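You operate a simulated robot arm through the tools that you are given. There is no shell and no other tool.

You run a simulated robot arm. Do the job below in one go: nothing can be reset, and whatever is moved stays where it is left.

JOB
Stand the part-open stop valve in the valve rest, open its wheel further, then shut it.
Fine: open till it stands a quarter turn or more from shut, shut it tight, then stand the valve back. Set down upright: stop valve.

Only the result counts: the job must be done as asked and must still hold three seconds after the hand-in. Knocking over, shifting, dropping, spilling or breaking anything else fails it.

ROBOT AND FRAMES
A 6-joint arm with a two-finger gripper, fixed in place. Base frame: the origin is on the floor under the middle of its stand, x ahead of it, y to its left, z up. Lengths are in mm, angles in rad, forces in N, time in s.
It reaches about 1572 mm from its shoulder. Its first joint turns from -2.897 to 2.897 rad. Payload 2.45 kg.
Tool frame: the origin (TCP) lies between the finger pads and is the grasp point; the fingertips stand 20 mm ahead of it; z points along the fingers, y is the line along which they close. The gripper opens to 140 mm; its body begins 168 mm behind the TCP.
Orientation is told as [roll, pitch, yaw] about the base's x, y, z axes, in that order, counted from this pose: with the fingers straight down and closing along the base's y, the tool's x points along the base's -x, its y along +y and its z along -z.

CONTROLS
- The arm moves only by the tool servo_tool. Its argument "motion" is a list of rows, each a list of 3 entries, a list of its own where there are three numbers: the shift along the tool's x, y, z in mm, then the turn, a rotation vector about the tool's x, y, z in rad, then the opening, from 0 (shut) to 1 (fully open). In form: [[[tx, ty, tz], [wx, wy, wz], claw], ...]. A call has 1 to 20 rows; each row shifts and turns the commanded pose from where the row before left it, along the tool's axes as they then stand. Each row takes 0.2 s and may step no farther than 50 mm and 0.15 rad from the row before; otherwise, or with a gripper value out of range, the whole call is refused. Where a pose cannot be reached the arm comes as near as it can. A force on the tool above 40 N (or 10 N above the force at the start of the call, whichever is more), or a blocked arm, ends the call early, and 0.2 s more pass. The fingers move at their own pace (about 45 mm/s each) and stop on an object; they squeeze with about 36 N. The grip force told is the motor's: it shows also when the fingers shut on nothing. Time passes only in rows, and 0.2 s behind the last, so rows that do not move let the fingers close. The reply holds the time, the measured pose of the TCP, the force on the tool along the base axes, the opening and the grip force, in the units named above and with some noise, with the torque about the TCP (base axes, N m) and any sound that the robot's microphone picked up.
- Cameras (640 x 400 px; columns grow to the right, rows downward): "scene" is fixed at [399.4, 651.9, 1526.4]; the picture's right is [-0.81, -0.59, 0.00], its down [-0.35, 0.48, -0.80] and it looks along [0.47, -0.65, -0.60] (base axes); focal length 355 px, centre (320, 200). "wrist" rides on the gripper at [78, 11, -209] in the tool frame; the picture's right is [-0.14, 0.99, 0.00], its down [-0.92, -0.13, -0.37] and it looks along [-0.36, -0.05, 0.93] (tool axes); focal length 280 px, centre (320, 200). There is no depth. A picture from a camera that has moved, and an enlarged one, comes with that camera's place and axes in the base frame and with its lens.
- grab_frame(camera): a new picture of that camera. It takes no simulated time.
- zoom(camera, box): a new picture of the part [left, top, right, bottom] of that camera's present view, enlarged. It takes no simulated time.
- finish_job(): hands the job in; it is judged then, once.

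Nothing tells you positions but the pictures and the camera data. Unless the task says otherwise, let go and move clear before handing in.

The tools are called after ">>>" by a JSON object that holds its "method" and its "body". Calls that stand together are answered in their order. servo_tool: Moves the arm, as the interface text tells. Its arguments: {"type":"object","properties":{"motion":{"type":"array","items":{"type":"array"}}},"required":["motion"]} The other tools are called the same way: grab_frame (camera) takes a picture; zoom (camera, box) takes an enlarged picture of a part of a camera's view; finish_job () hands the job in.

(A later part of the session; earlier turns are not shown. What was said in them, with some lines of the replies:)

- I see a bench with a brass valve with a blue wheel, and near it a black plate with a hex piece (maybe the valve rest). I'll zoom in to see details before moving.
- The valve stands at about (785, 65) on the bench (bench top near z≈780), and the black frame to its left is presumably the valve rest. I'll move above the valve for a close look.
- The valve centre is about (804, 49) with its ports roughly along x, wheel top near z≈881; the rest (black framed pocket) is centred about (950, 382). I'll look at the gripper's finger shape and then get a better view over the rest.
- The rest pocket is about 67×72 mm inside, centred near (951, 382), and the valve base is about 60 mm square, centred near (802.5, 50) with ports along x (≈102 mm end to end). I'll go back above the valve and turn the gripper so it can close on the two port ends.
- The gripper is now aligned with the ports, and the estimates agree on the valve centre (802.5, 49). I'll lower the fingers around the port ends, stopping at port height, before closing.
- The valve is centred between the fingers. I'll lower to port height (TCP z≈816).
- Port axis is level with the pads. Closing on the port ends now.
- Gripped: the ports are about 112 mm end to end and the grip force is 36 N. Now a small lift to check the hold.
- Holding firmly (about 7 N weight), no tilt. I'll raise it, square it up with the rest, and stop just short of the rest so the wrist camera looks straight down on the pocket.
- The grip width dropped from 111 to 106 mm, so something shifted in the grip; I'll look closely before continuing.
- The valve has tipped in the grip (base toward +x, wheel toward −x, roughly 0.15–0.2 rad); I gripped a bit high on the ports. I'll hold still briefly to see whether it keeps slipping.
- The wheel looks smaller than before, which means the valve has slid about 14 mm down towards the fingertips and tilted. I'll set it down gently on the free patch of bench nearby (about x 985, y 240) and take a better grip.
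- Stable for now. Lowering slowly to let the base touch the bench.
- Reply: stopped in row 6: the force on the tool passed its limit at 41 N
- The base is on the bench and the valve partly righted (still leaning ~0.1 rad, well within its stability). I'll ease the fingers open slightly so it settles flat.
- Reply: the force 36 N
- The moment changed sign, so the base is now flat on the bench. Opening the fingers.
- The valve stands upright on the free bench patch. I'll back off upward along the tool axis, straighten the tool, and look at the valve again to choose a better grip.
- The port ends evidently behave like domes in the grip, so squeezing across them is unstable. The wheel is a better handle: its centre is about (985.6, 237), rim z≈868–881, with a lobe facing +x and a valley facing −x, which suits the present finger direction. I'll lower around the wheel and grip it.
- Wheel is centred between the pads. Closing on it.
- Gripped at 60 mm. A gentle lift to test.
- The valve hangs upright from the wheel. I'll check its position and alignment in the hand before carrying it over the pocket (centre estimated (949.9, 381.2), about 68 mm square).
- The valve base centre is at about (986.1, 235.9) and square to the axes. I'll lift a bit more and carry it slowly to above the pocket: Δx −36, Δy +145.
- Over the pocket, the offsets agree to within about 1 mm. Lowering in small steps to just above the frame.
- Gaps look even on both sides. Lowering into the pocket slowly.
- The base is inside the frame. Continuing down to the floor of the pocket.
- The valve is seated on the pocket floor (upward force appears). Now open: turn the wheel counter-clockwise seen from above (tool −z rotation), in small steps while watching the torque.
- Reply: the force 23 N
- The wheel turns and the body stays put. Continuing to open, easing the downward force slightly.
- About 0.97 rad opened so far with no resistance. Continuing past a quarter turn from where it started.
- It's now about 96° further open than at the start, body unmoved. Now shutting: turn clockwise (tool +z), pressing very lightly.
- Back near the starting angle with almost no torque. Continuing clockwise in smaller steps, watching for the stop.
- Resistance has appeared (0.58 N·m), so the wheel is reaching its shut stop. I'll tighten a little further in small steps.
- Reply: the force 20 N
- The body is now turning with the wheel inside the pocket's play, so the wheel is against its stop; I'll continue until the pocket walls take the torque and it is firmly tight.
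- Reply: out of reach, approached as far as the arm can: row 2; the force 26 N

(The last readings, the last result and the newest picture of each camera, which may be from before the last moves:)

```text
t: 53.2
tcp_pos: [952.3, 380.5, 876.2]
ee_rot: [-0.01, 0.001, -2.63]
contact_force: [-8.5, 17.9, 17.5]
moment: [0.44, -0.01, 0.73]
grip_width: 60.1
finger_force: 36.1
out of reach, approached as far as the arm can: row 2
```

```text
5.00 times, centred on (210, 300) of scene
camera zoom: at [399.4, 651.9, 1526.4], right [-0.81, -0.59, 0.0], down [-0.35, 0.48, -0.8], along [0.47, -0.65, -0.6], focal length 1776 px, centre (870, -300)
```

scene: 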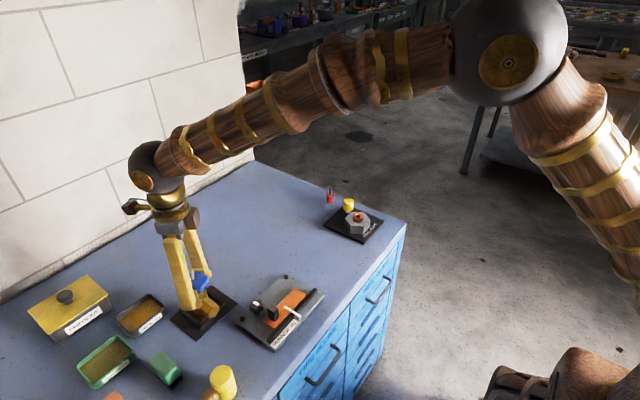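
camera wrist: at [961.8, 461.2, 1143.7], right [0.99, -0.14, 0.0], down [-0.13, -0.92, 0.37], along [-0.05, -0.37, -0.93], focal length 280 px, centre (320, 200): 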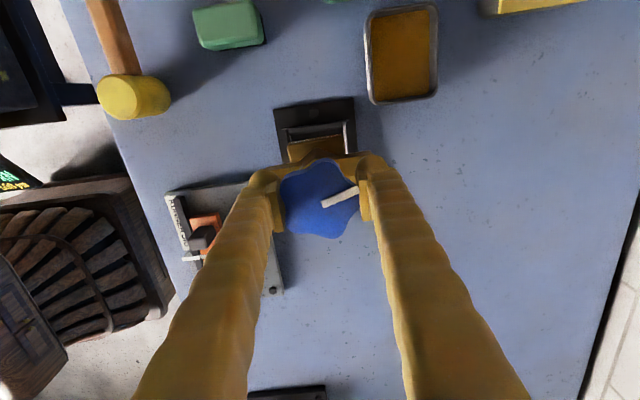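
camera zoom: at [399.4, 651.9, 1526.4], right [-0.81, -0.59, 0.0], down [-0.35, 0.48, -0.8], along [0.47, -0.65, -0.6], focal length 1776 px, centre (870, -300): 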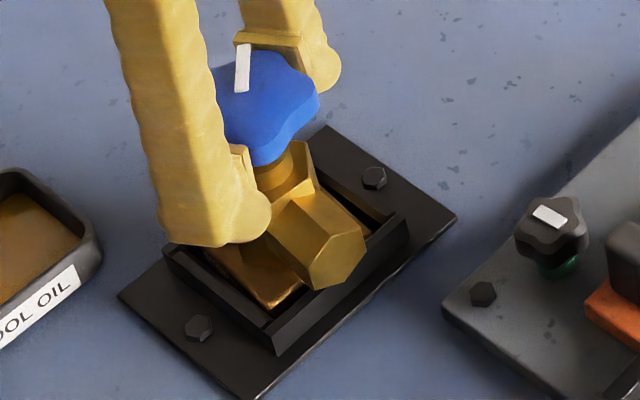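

The wrist's turning limit is reached. I'll back off a hair, let go, and regrip one lobe (72°) back to have room for final tightening.

>>> {"method": "servo_tool", "body": {"motion": [[[0, 0, 0], [0, 0, -0.03], 0.2], [[0, 0, 0], [0, 0, 0], 0.45], [[0, 0, 0], [0, 0, 0], 0.6], [[0, 0, 0], [0, 0, 0], 0.8], [[0, 0, 0], [0, 0, 0], 1.0], [[0, 0, 0], [0, 0, 0], 1.0], [[0, 0, 0], [0, 0, 0], 1.0]]}}

>>> {"method": "zoom", "body": {"camera": "wrist", "box": [220, 90, 420, 250]}}

>>> {"method": "zoom", "body": {"camera": "scene", "box": [170, 260, 250, 340]}}

```text
t: 54.8
tcp_pos: [953.2, 377.9, 876.9]
ee_rot: [-0.007, 0.0, -2.632]
contact_force: [0.4, -0.1, -0.2]
moment: [-0.01, -0.02, -0.01]
grip_width: 140.3
finger_force: 0.1
```

```text
2.50 times, centred on (320, 170) of wrist
camera zoom: at [1027.1, 405.0, 1085.8], right [0.36, -0.93, -0.01], down [-0.87, -0.34, 0.37], along [-0.35, -0.13, -0.93], focal length 701 px, centre (320, 275)
```

zoom: 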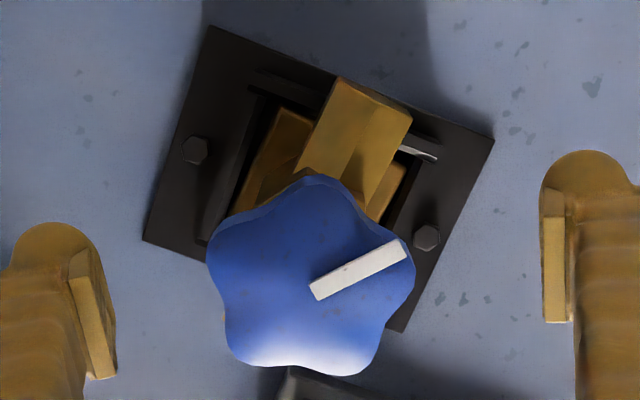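

```text
5.00 times, centred on (210, 300) of scene
camera zoom: at [399.4, 651.9, 1526.4], right [-0.81, -0.59, 0.0], down [-0.35, 0.48, -0.8], along [0.47, -0.65, -0.6], focal length 1776 px, centre (870, -300)
```

zoom: 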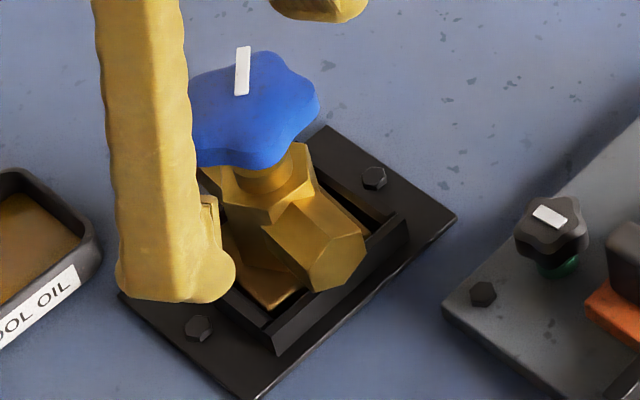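

Released cleanly; the valve stands in the pocket, turned a little within its play. Raising slightly and turning the gripper back by one lobe.

>>> {"method": "servo_tool", "body": {"motion": [[[0, 0, -20], [0, 0, 0], 1], [[0, 0, -25], [0, 0, 0], 1], [[0, 0, 0], [0, 0, -0.14], 1], [[0, 0, 0], [0, 0, -0.14], 1], [[0, 0, 0], [0, 0, -0.14], 1], [[0, 0, 0], [0, 0, -0.14], 1], [[0, 0, 0], [0, 0, -0.14], 1], [[0, 0, 0], [0, 0, -0.14], 1], [[0, 0, 0], [0, 0, -0.14], 1], [[0, 0, 0], [0, 0, -0.14], 1], [[0, 0, 0], [0, 0, -0.137], 1], [[0, 0, 0], [0, 0, 0], 1], [[0, 0, 0], [0, 0, 0], 1]]}}

>>> {"method": "zoom", "body": {"camera": "wrist", "box": [220, 90, 420, 250]}}

>>> {"method": "zoom", "body": {"camera": "scene", "box": [170, 260, 250, 340]}}

```text
t: 57.6
tcp_pos: [951.8, 377.1, 919.1]
ee_rot: [-0.001, 0.0, -1.384]
contact_force: [0.0, 0.3, 0.1]
moment: [0.0, -0.02, 0.03]
grip_width: 140.0
finger_force: 0.1
```

```text
2.50 times, centred on (320, 170) of wrist
camera zoom: at [948.7, 457.2, 1131.0], right [1.0, 0.05, 0.0], down [0.05, -0.93, 0.37], along [0.02, -0.37, -0.93], focal length 701 px, centre (320, 275)
```

zoom: 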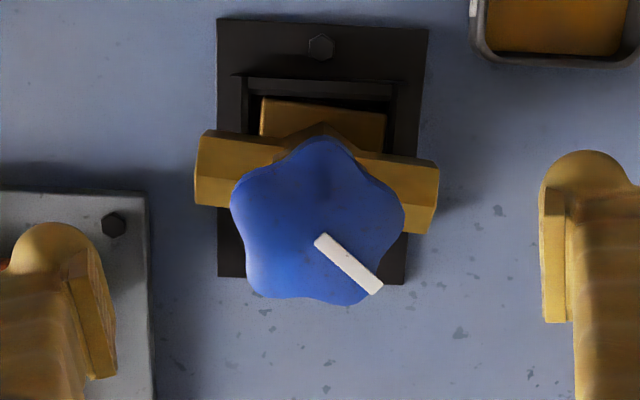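

```text
5.00 times, centred on (210, 300) of scene
camera zoom: at [399.4, 651.9, 1526.4], right [-0.81, -0.59, 0.0], down [-0.35, 0.48, -0.8], along [0.47, -0.65, -0.6], focal length 1776 px, centre (870, -300)
```

zoom: 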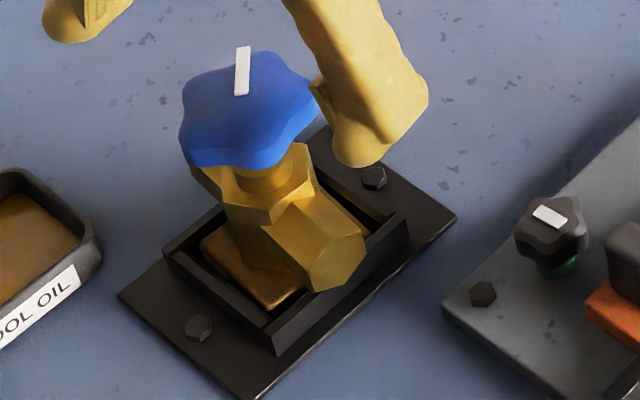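

The gripper again faces a lobe and a valley. The body is rotated only about −0.1 rad within the pocket. Recentring slightly (−2 mm in tool y), lowering and gripping the wheel.

>>> {"method": "servo_tool", "body": {"motion": [[[0, -2.2, 15], [0, 0, 0], 1], [[0, 0, 15], [0, 0, 0], 1], [[0, 0, 10], [0, 0, 0], 1], [[0, 0, 3], [0, 0, 0], 1], [[0, 0, 0], [0, 0, 0], 0.2], [[0, 0, 0], [0, 0, 0], 0.2], [[0, 0, 0], [0, 0, 0], 0.2], [[0, 0, 0], [0, 0, 0], 0.2], [[0, 0, 0], [0, 0, 0], 0.2], [[0, 0, 0], [0, 0, 0], 0.2], [[0, 0, 0], [0, 0, 0], 0.2]]}}

>>> {"method": "zoom", "body": {"camera": "wrist", "box": [220, 90, 420, 250]}}

>>> {"method": "zoom", "body": {"camera": "scene", "box": [170, 260, 250, 340]}}

```text
t: 60.0
tcp_pos: [949.8, 378.0, 878.0]
ee_rot: [0.0, 0.001, -1.384]
contact_force: [2.3, 0.6, 2.1]
moment: [0.02, 0.1, 0.08]
grip_width: 60.2
finger_force: 36.2
```

```text
2.50 times, centred on (320, 170) of wrist
camera zoom: at [946.5, 457.1, 1088.3], right [1.0, 0.05, 0.0], down [0.05, -0.93, 0.37], along [0.02, -0.37, -0.93], focal length 701 px, centre (320, 275)
```

zoom: 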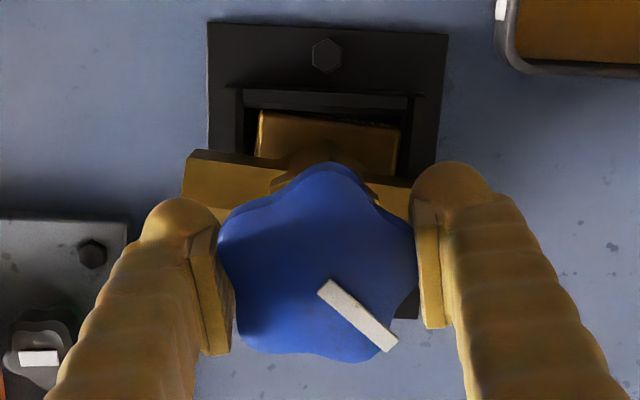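

```text
5.00 times, centred on (210, 300) of scene
camera zoom: at [399.4, 651.9, 1526.4], right [-0.81, -0.59, 0.0], down [-0.35, 0.48, -0.8], along [0.47, -0.65, -0.6], focal length 1776 px, centre (870, -300)
```

zoom: 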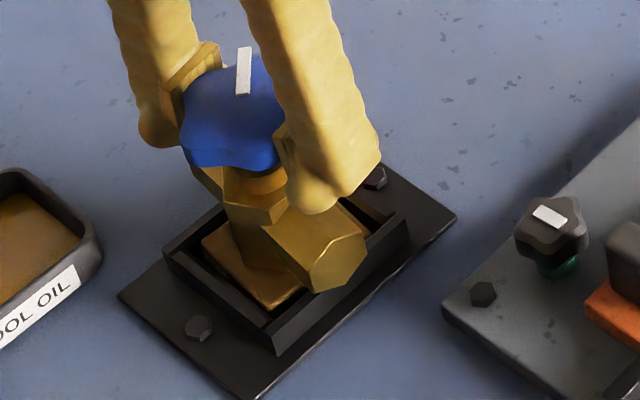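

Gripped again. Tightening clockwise in small steps.

>>> {"method": "servo_tool", "body": {"motion": [[[0, 0, 0.5], [0, 0, 0.03], 0.2], [[0, 0, 0], [0, 0, 0.04], 0.2], [[0, 0, 0], [0, 0, 0.04], 0.2], [[0, 0, 0], [0, 0, 0], 0.2]]}}

>>> {"method": "zoom", "body": {"camera": "wrist", "box": [220, 90, 420, 250]}}

```text
t: 61.0
tcp_pos: [950.7, 378.2, 878.4]
ee_rot: [0.0, 0.0, -1.496]
contact_force: [-1.3, -0.7, 11.5]
moment: [-0.06, 0.0, 0.61]
grip_width: 61.8
finger_force: 36.3
```

```text
2.50 times, centred on (320, 170) of wrist
camera zoom: at [955.5, 457.0, 1087.9], right [1.0, -0.06, 0.0], down [-0.06, -0.93, 0.37], along [-0.02, -0.37, -0.93], focal length 701 px, centre (320, 275)
```

zoom: 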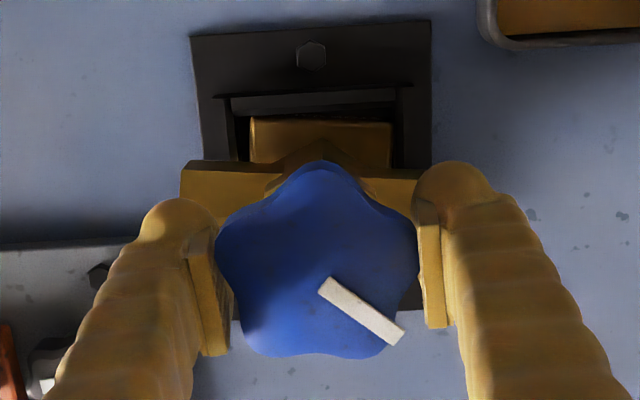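

>>> {"method": "servo_tool", "body": {"motion": [[[0, 0, 0], [0, 0, 0.04], 0.2], [[0, 0, 0], [0, 0, 0.04], 0.2], [[0, 0, 0], [0, 0, 0], 0.2]]}}

>>> {"method": "zoom", "body": {"camera": "wrist", "box": [220, 90, 420, 250]}}

>>> {"method": "zoom", "body": {"camera": "scene", "box": [170, 260, 250, 340]}}

```text
t: 61.8
tcp_pos: [949.3, 377.3, 879.0]
ee_rot: [0.0, 0.001, -1.575]
contact_force: [0.5, 0.1, 9.3]
moment: [-0.09, 0.02, 0.43]
grip_width: 62.4
finger_force: 36.6
```

```text
2.50 times, centred on (320, 170) of wrist
camera zoom: at [961.6, 456.4, 1087.6], right [0.99, -0.14, 0.0], down [-0.13, -0.92, 0.37], along [-0.05, -0.36, -0.93], focal length 701 px, centre (320, 275)
```

zoom: 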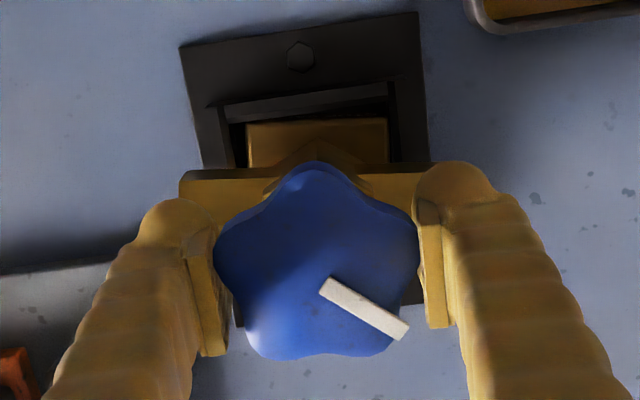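

```text
5.00 times, centred on (210, 300) of scene
camera zoom: at [399.4, 651.9, 1526.4], right [-0.81, -0.59, 0.0], down [-0.35, 0.48, -0.8], along [0.47, -0.65, -0.6], focal length 1776 px, centre (870, -300)
```

zoom: 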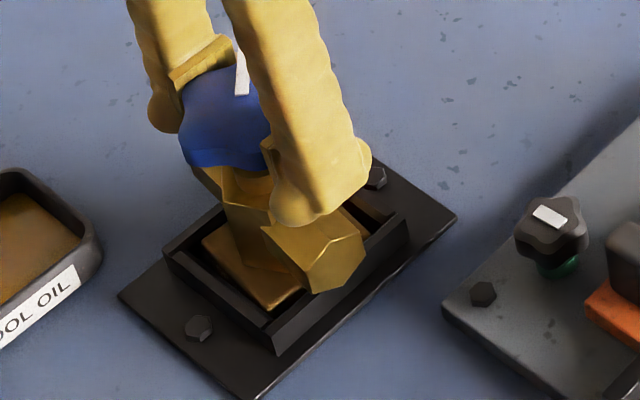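

The pads now slip on the wheel at about 0.6 N·m, and neither wheel nor body turns further, so it is tight against its stop. I'll regrip nearly flush, biased slightly clockwise so nothing loosens it, then lift the valve out.

>>> {"method": "servo_tool", "body": {"motion": [[[0, 0, 0], [0, 0, 0], 0.5], [[0, 0, 0], [0, 0, 0], 0.62], [[0, 0, 0], [0, 0, 0], 0.7], [[0, 0, 0], [0, 0, -0.06], 0.7], [[0, 0, 0], [0, 0, -0.06], 0.7], [[0, 0, 0], [0, 0, 0], 0.7], [[0, 0, 0], [0, 0, 0], 0.7]]}}

>>> {"method": "zoom", "body": {"camera": "wrist", "box": [220, 90, 420, 250]}}

>>> {"method": "zoom", "body": {"camera": "scene", "box": [170, 260, 250, 340]}}

```text
t: 63.4
tcp_pos: [950.9, 378.0, 878.0]
ee_rot: [-0.001, -0.001, -1.454]
contact_force: [0.9, -0.2, -0.4]
moment: [-0.03, -0.02, -0.02]
grip_width: 98.2
finger_force: 0.1
```

```text
2.50 times, centred on (320, 170) of wrist
camera zoom: at [952.1, 457.4, 1087.4], right [1.0, -0.02, 0.0], down [-0.02, -0.93, 0.37], along [-0.01, -0.37, -0.93], focal length 701 px, centre (320, 275)
```

zoom: 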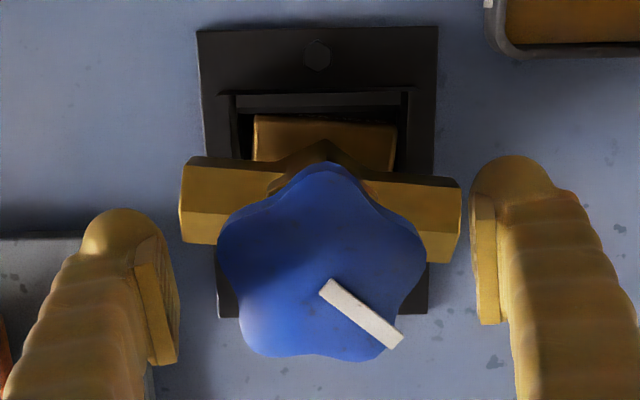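

```text
5.00 times, centred on (210, 300) of scene
camera zoom: at [399.4, 651.9, 1526.4], right [-0.81, -0.59, 0.0], down [-0.35, 0.48, -0.8], along [0.47, -0.65, -0.6], focal length 1776 px, centre (870, -300)
```

zoom: 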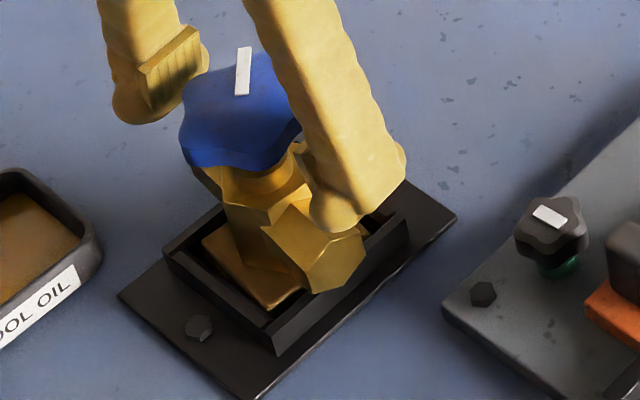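

>>> {"method": "servo_tool", "body": {"motion": [[[0, 0, 0], [0, 0, 0], 0.2], [[0, 0, 0], [0, 0, 0], 0.2], [[0, 0, 0], [0, 0, 0], 0.2], [[0, 0, 0], [0, 0, 0], 0.2], [[0, 0, 0], [0, 0, 0], 0.2]]}}

>>> {"method": "zoom", "body": {"camera": "wrist", "box": [220, 90, 420, 250]}}

```text
t: 64.6
tcp_pos: [949.8, 377.6, 878.6]
ee_rot: [0.001, -0.001, -1.454]
contact_force: [2.7, 1.1, 0.7]
moment: [0.0, 0.03, 0.49]
grip_width: 61.0
finger_force: 36.3
```

```text
2.50 times, centred on (320, 170) of wrist
camera zoom: at [952.1, 457.4, 1087.6], right [1.0, -0.02, 0.0], down [-0.02, -0.93, 0.37], along [-0.01, -0.37, -0.93], focal length 701 px, centre (320, 275)
```

zoom: 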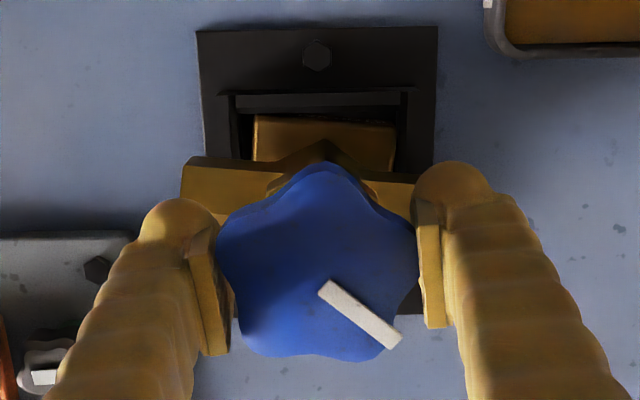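

Preload of 0.49 N·m in the shutting direction. Easing it a little, then lifting straight out slowly.

>>> {"method": "servo_tool", "body": {"motion": [[[0, 0, 0], [0, 0, -0.03], 0.2], [[0, 0, -2], [0, 0, 0], 0.2], [[0, 0, -3], [0, 0, 0], 0.2], [[0, 0, -4], [0, 0, 0], 0.2], [[0, 0, -5], [0, 0, 0], 0.2], [[0, 0, -6], [0, 0, 0], 0.2], [[0, 0, -6], [0, 0, 0], 0.2], [[0, 0, -6], [0, 0, 0], 0.2], [[0, 0, -4], [0, 0, 0], 0.2], [[0, 0, 0], [0, 0, 0], 0.2]]}}

>>> {"method": "zoom", "body": {"camera": "wrist", "box": [220, 90, 420, 250]}}

>>> {"method": "zoom", "body": {"camera": "scene", "box": [170, 240, 250, 340]}}

```text
t: 66.8
tcp_pos: [949.0, 378.7, 914.0]
ee_rot: [0.0, -0.001, -1.423]
contact_force: [-0.5, -0.1, -5.5]
moment: [0.0, 0.01, -0.01]
grip_width: 61.2
finger_force: 35.8
```

```text
2.50 times, centred on (320, 170) of wrist
camera zoom: at [949.8, 457.2, 1123.4], right [1.0, 0.01, 0.0], down [0.01, -0.93, 0.37], along [0.0, -0.37, -0.93], focal length 701 px, centre (320, 275)
```

zoom: 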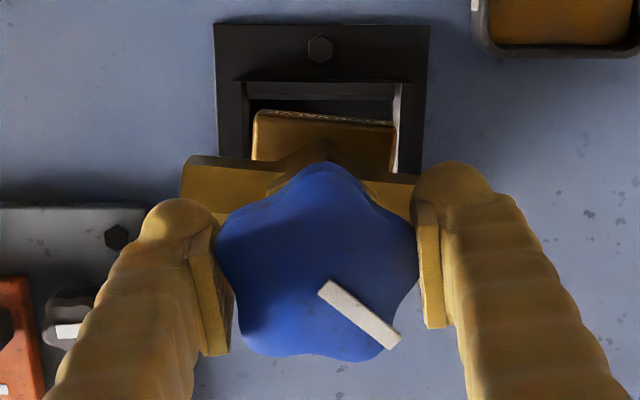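

```text
4.00 times, centred on (210, 290) of scene
camera zoom: at [399.4, 651.9, 1526.4], right [-0.81, -0.59, 0.0], down [-0.35, 0.48, -0.8], along [0.47, -0.65, -0.6], focal length 1421 px, centre (760, -160)
```

zoom: 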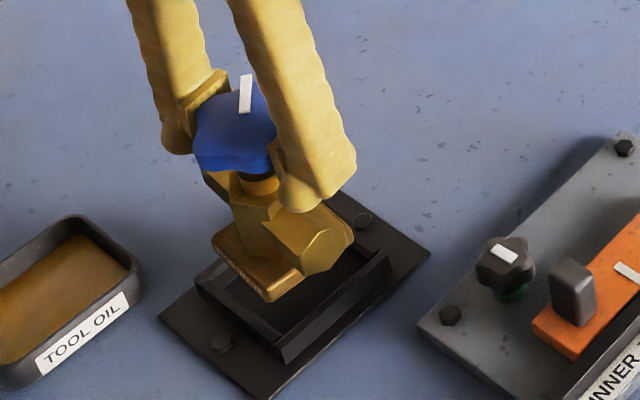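

Lifted out cleanly. Raising higher and turning the valve back to its original heading before travelling to its original place (802, 49.5).

>>> {"method": "servo_tool", "body": {"motion": [[[0, 0, -5], [0, 0, -0.01], 0.2], [[0, 0, -9], [0, 0, -0.02], 0.2], [[0, 0, -10], [0, 0, -0.02], 0.2], [[0, 0, -10], [0, 0, -0.02], 0.2], [[0, 0, -10], [0, 0, -0.02], 0.2], [[0, 0, -10], [0, 0, -0.02], 0.2], [[0, 0, -9], [0, 0, -0.02], 0.2], [[0, 0, -5], [0, 0, -0.015], 0.2], [[0, 0, 0], [0, 0, 0], 0.2], [[0, 0, 0], [0, 0, 0], 0.2]]}}

>>> {"method": "zoom", "body": {"camera": "wrist", "box": [220, 90, 420, 250]}}

>>> {"method": "grab_frame", "body": {"camera": "scene"}}

```text
t: 69.0
tcp_pos: [950.0, 378.1, 981.3]
ee_rot: [-0.001, 0.001, -1.279]
contact_force: [0.6, 0.5, -6.5]
moment: [-0.03, 0.02, -0.06]
grip_width: 60.7
finger_force: 36.0
```

```text
2.50 times, centred on (320, 170) of wrist
camera zoom: at [938.7, 457.0, 1191.5], right [0.99, 0.15, 0.0], down [0.14, -0.92, 0.37], along [0.06, -0.36, -0.93], focal length 701 px, centre (320, 275)
```

zoom: 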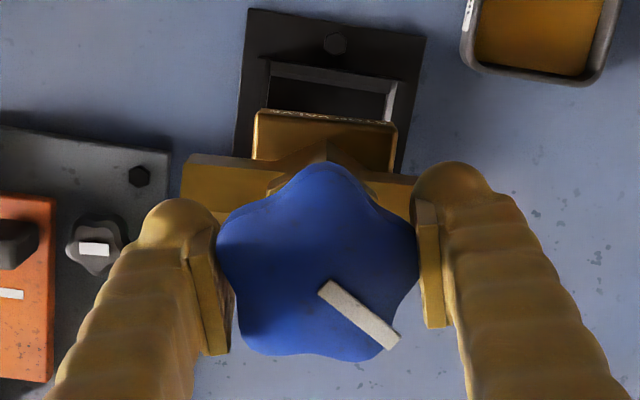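

```text
taken
```

scene: 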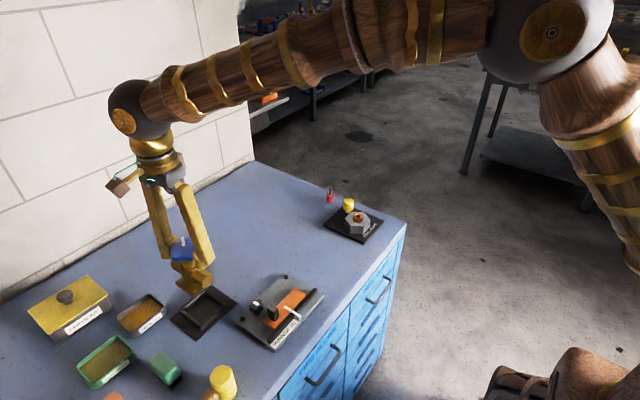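

Stable. Carrying it to above its original spot.

>>> {"method": "servo_tool", "body": {"motion": [[[-5.45, -4.71, 0], [0, 0, 0], 0.2], [[-10.9, -9.43, 0], [0, 0, 0], 0.2], [[-16.36, -14.14, 0], [0, 0, 0], 0.2], [[-17.72, -15.32, 0], [0, 0, 0], 0.2], [[-17.72, -15.32, 0], [0, 0, 0], 0.2], [[-17.72, -15.32, 0], [0, 0, 0], 0.2], [[-17.72, -15.32, 0], [0, 0, 0], 0.2], [[-17.72, -15.32, 0], [0, 0, 0], 0.2], [[-17.72, -15.32, 0], [0, 0, 0], 0.2], [[-17.72, -15.32, 0], [0, 0, 0], 0.2], [[-17.72, -15.32, 0], [0, 0, 0], 0.2], [[-17.72, -15.32, 0], [0, 0, 0], 0.2], [[-17.72, -15.32, 0], [0, 0, 0], 0.2], [[-17.72, -15.32, 0], [0, 0, 0], 0.2], [[-17.72, -15.32, 0], [0, 0, 0], 0.2], [[-13.63, -11.79, 0], [0, 0, 0], 0.2], [[-8.18, -7.07, 0], [0, 0, 0], 0.2], [[-5.45, -4.71, 0], [0, 0, 0], 0.2], [[0, 0, 0], [0, 0, 0], 0.2], [[0, 0, 0], [0, 0, 0], 0.2]]}}

>>> {"method": "grab_frame", "body": {"camera": "wrist"}}

>>> {"method": "zoom", "body": {"camera": "wrist", "box": [220, 90, 420, 250]}}

>>> {"method": "grab_frame", "body": {"camera": "scene"}}

```text
t: 73.2
tcp_pos: [803.3, 49.0, 981.7]
ee_rot: [0.0, 0.0, -1.279]
contact_force: [-0.1, 0.5, -6.6]
moment: [-0.03, 0.01, 0.0]
grip_width: 60.3
finger_force: 35.9
```

```text
taken
camera wrist: at [791.1, 127.7, 1191.5], right [0.99, 0.15, 0.0], down [0.14, -0.92, 0.37], along [0.06, -0.36, -0.93], focal length 280 px, centre (320, 200)
```

wrist: 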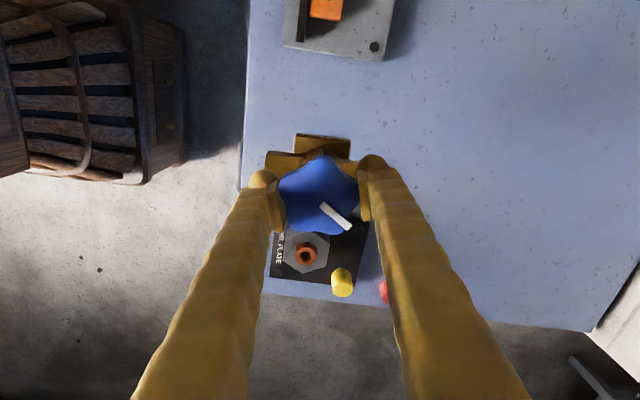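

```text
2.50 times, centred on (320, 170) of wrist
camera zoom: at [791.1, 127.7, 1191.5], right [0.99, 0.15, 0.0], down [0.14, -0.92, 0.37], along [0.06, -0.36, -0.93], focal length 701 px, centre (320, 275)
```

zoom: 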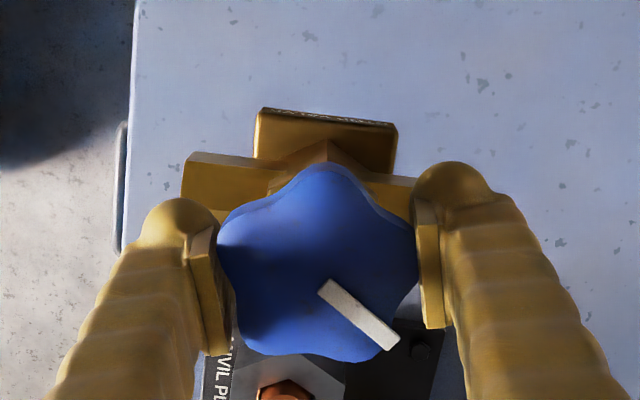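

```text
taken
```

scene: 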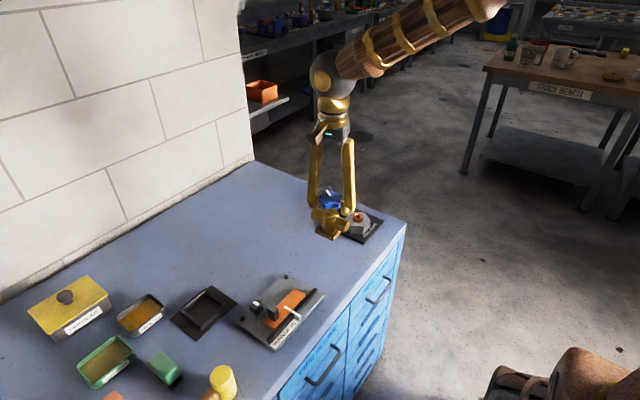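

Directly above the original spot with nearly the original heading (~0.05 rad). Lowering.

>>> {"method": "servo_tool", "body": {"motion": [[[0, 0, 6], [0, 0, 0], 0.2], [[0, 0, 12], [0, 0, 0], 0.2], [[0, 0, 15], [0, 0, 0], 0.2], [[0, 0, 15], [0, 0, 0], 0.2], [[0, 0, 15], [0, 0, 0], 0.2], [[0, 0, 12], [0, 0, 0], 0.2], [[0, 0, 10], [0, 0, 0], 0.2], [[0, 0, 7], [0, 0, 0], 0.2], [[0, 0, 3], [0, 0, 0], 0.2], [[0, 0, 0], [0, 0, 0], 0.2]]}}

>>> {"method": "zoom", "body": {"camera": "scene", "box": [290, 160, 390, 280]}}

```text
t: 75.4
tcp_pos: [803.3, 49.4, 886.8]
ee_rot: [-0.001, 0.0, -1.28]
contact_force: [0.1, -1.1, -6.5]
moment: [-0.01, 0.03, 0.05]
grip_width: 60.3
finger_force: 35.7
```

```text
3.33 times, centred on (340, 220) of scene
camera zoom: at [399.4, 651.9, 1526.4], right [-0.81, -0.59, 0.0], down [-0.35, 0.48, -0.8], along [0.47, -0.65, -0.6], focal length 1184 px, centre (253, 133)
```

zoom: 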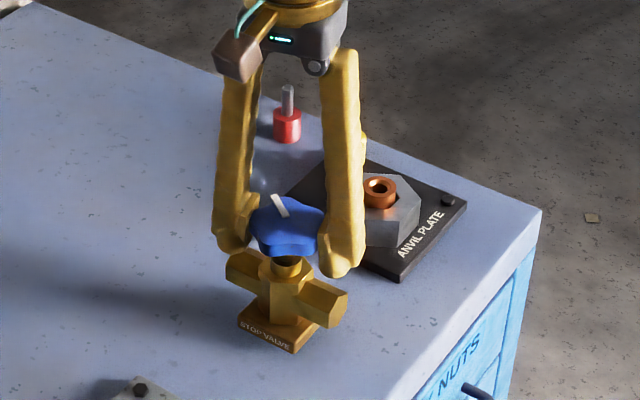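

>>> {"method": "servo_tool", "body": {"motion": [[[0, 0, 3], [0, 0, 0], 0.2], [[0, 0, 3], [0, 0, 0], 0.2], [[0, 0, 2], [0, 0, 0], 0.2], [[0, 0, 1.5], [0, 0, 0], 0.2], [[0, 0, 1], [0, 0, 0], 0.2], [[0, 0, 0], [0, 0, 0], 0.2]]}}

```text
t: 76.8
tcp_pos: [803.1, 48.9, 876.3]
ee_rot: [0.0, 0.0, -1.279]
contact_force: [0.7, -0.8, -6.5]
moment: [0.02, -0.03, 0.0]
grip_width: 60.2
finger_force: 35.4
```

Not touching yet; continuing in 1 mm steps.

>>> {"method": "servo_tool", "body": {"motion": [[[0, 0, 1], [0, 0, 0], 0.2], [[0, 0, 1], [0, 0, 0], 0.2], [[0, 0, 0], [0, 0, 0], 0.2]]}}

```text
t: 77.6
tcp_pos: [803.7, 48.2, 875.8]
ee_rot: [0.0, -0.002, -1.28]
contact_force: [-1.6, -0.7, 11.6]
moment: [0.28, 0.33, 0.23]
grip_width: 59.9
finger_force: 36.5
```

Seated on the bench, with a slight shutting preload still present (0.23 N·m). A tiny extra clockwise nip, easing the downward force, then release.

>>> {"method": "servo_tool", "body": {"motion": [[[0, 0, 0], [0, 0, 0.03], 0.2], [[0, 0, 0], [0, 0, 0.02], 0.2], [[0, 0, 0], [0, 0, 0], 0.2]]}}

>>> {"method": "zoom", "body": {"camera": "wrist", "box": [220, 90, 420, 250]}}

>>> {"method": "zoom", "body": {"camera": "scene", "box": [290, 190, 380, 280]}}

```text
t: 78.4
tcp_pos: [804.0, 47.9, 875.0]
ee_rot: [-0.001, 0.0, -1.331]
contact_force: [-0.2, -0.1, 22.6]
moment: [0.08, -0.02, 0.4]
grip_width: 60.1
finger_force: 36.0
```

```text
2.50 times, centred on (320, 170) of wrist
camera zoom: at [795.3, 128.2, 1084.5], right [0.99, 0.1, 0.0], down [0.1, -0.92, 0.37], along [0.04, -0.37, -0.93], focal length 701 px, centre (320, 275)
```

zoom: 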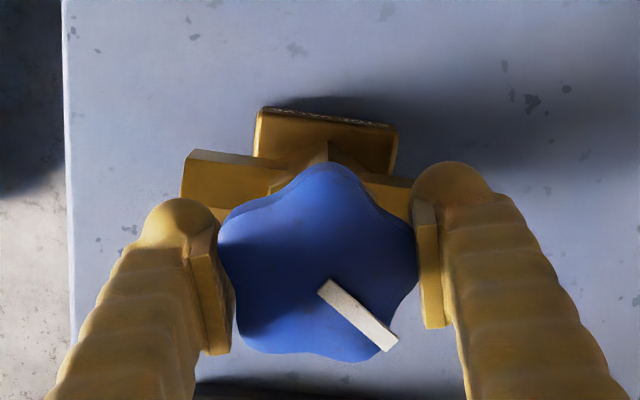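

```text
4.44 times, centred on (335, 235) of scene
camera zoom: at [399.4, 651.9, 1526.4], right [-0.81, -0.59, 0.0], down [-0.35, 0.48, -0.8], along [0.47, -0.65, -0.6], focal length 1579 px, centre (253, 44)
```

zoom: 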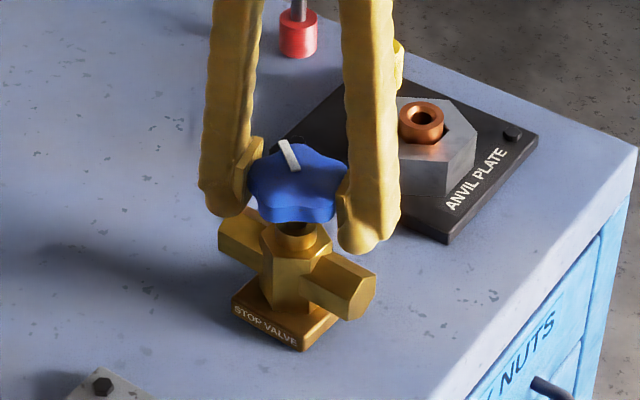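

The wheel drives the body as one, so it is shut firmly. Easing down-force and opening the fingers.

>>> {"method": "servo_tool", "body": {"motion": [[[0, 0, -0.6], [0, 0, 0], 0.2], [[0, 0, 0], [0, 0, 0], 0.5], [[0, 0, 0], [0, 0, 0], 0.6], [[0, 0, 0], [0, 0, 0], 0.75], [[0, 0, 0], [0, 0, 0], 0.9], [[0, 0, 0], [0, 0, 0], 1.0], [[0, 0, 0], [0, 0, 0], 1.0]]}}

>>> {"method": "zoom", "body": {"camera": "wrist", "box": [220, 90, 420, 250]}}

>>> {"method": "zoom", "body": {"camera": "scene", "box": [290, 190, 380, 280]}}

```text
t: 80.0
tcp_pos: [803.7, 48.4, 874.8]
ee_rot: [0.002, 0.001, -1.328]
contact_force: [-0.1, 0.1, -0.5]
moment: [0.01, 0.0, 0.01]
grip_width: 140.1
finger_force: 0.0
```

```text
2.50 times, centred on (320, 170) of wrist
camera zoom: at [795.2, 128.1, 1084.5], right [0.99, 0.1, 0.0], down [0.1, -0.92, 0.37], along [0.04, -0.37, -0.93], focal length 701 px, centre (320, 275)
```

zoom: 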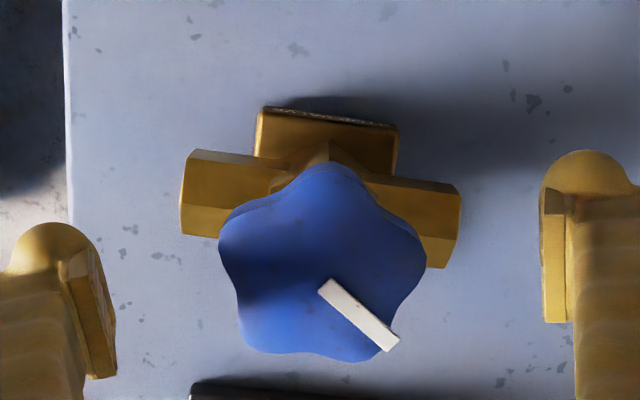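

```text
4.44 times, centred on (335, 235) of scene
camera zoom: at [399.4, 651.9, 1526.4], right [-0.81, -0.59, 0.0], down [-0.35, 0.48, -0.8], along [0.47, -0.65, -0.6], focal length 1579 px, centre (253, 44)
```

zoom: 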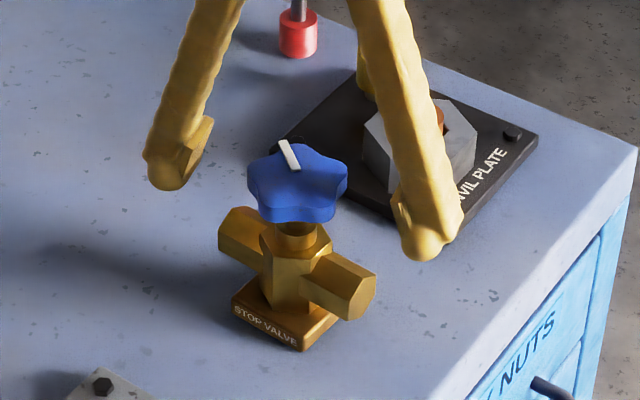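

The valve stands upright on its original spot. Raising the gripper straight up and clear.

>>> {"method": "servo_tool", "body": {"motion": [[[0, 0, -15], [0, 0, 0], 1], [[0, 0, -30], [0, 0, 0], 1], [[0, 0, -40], [0, 0, 0], 1], [[0, 0, -40], [0, 0, 0], 1], [[0, 0, -40], [0, 0, 0], 1], [[0, 0, -30], [0, 0, 0], 1], [[0, 0, 0], [0, 0, 0], 1]]}}

>>> {"method": "grab_frame", "body": {"camera": "wrist"}}

>>> {"method": "grab_frame", "body": {"camera": "scene"}}

>>> {"method": "zoom", "body": {"camera": "scene", "box": [300, 210, 370, 275]}}

>>> {"method": "zoom", "body": {"camera": "scene", "box": [150, 250, 340, 370]}}

```text
t: 81.6
tcp_pos: [802.2, 48.5, 1069.2]
ee_rot: [0.001, -0.001, -1.33]
contact_force: [0.2, -0.5, 0.4]
moment: [0.01, 0.0, 0.01]
grip_width: 140.0
finger_force: 0.0
```

```text
taken
camera wrist: at [795.0, 127.9, 1279.6], right [0.99, 0.1, 0.0], down [0.1, -0.92, 0.37], along [0.04, -0.37, -0.93], focal length 280 px, centre (320, 200)
```

wrist: 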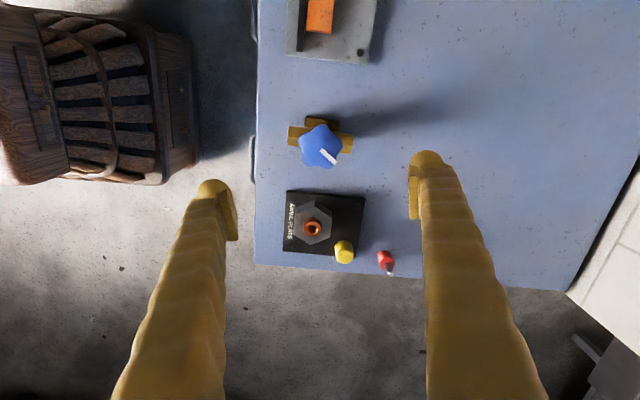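

```text
taken
```

scene: 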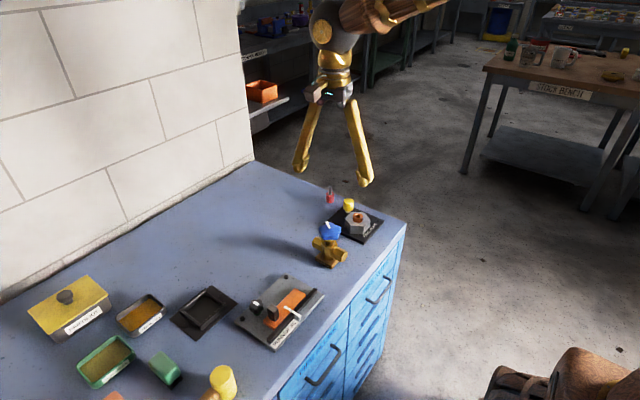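

```text
6.15 times, centred on (335, 242) of scene
camera zoom: at [399.4, 651.9, 1526.4], right [-0.81, -0.59, 0.0], down [-0.35, 0.48, -0.8], along [0.47, -0.65, -0.6], focal length 2186 px, centre (228, -62)
```

zoom: 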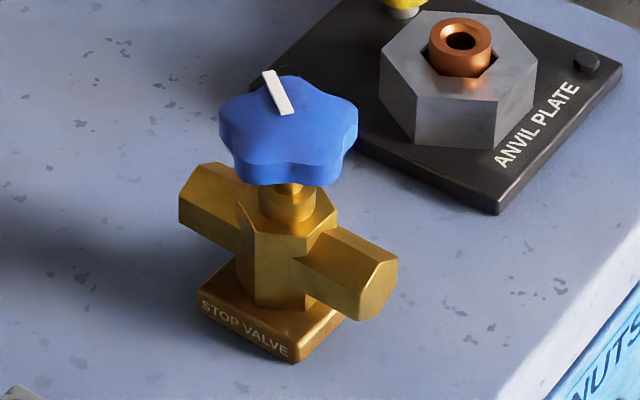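

```text
3.33 times, centred on (245, 310) of scene
camera zoom: at [399.4, 651.9, 1526.4], right [-0.81, -0.59, 0.0], down [-0.35, 0.48, -0.8], along [0.47, -0.65, -0.6], focal length 1184 px, centre (570, -167)
```

zoom: 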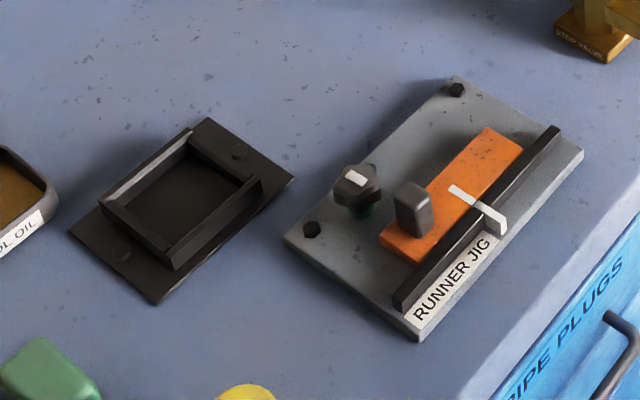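

The valve stands upright back on its original spot with the wheel screwed down against its stop. The rest, jig and other items look unmoved, and the gripper is open and clear, so I'm handing in.

>>> {"method": "finish_job", "body": {}}

```text
The job is handed in.
```

I stood the stop valve in the rest, opened it, shut it tight and set it back upright on its original spot. I've handed the job in but have had no verdict on it.

- **Opening:** I turned the wheel about 96° further open from where it stood. That puts it well past a quarter turn from shut.
- **Shutting:** I then turned it clockwise until it hit its stop. The pads slipped on the wheel at about 0.6 N·m with no further movement. On the bench, the wheel still turned the body with it, so it was tight when I let go.
- **Final position:** The valve is within about 4 mm and 0.05 rad of where it started. I took "stand the valve back" to mean its original place on the bench, not the rest.
- **Other items:** The rest, jig and anvil plate look unmoved in the last pictures.

My first grip, across the port ends, let the valve tip in the fingers on the way to the rest. I set it down upright on a clear patch of bench and picked it up again by the wheel. It wasn't dropped and it touched nothing else.
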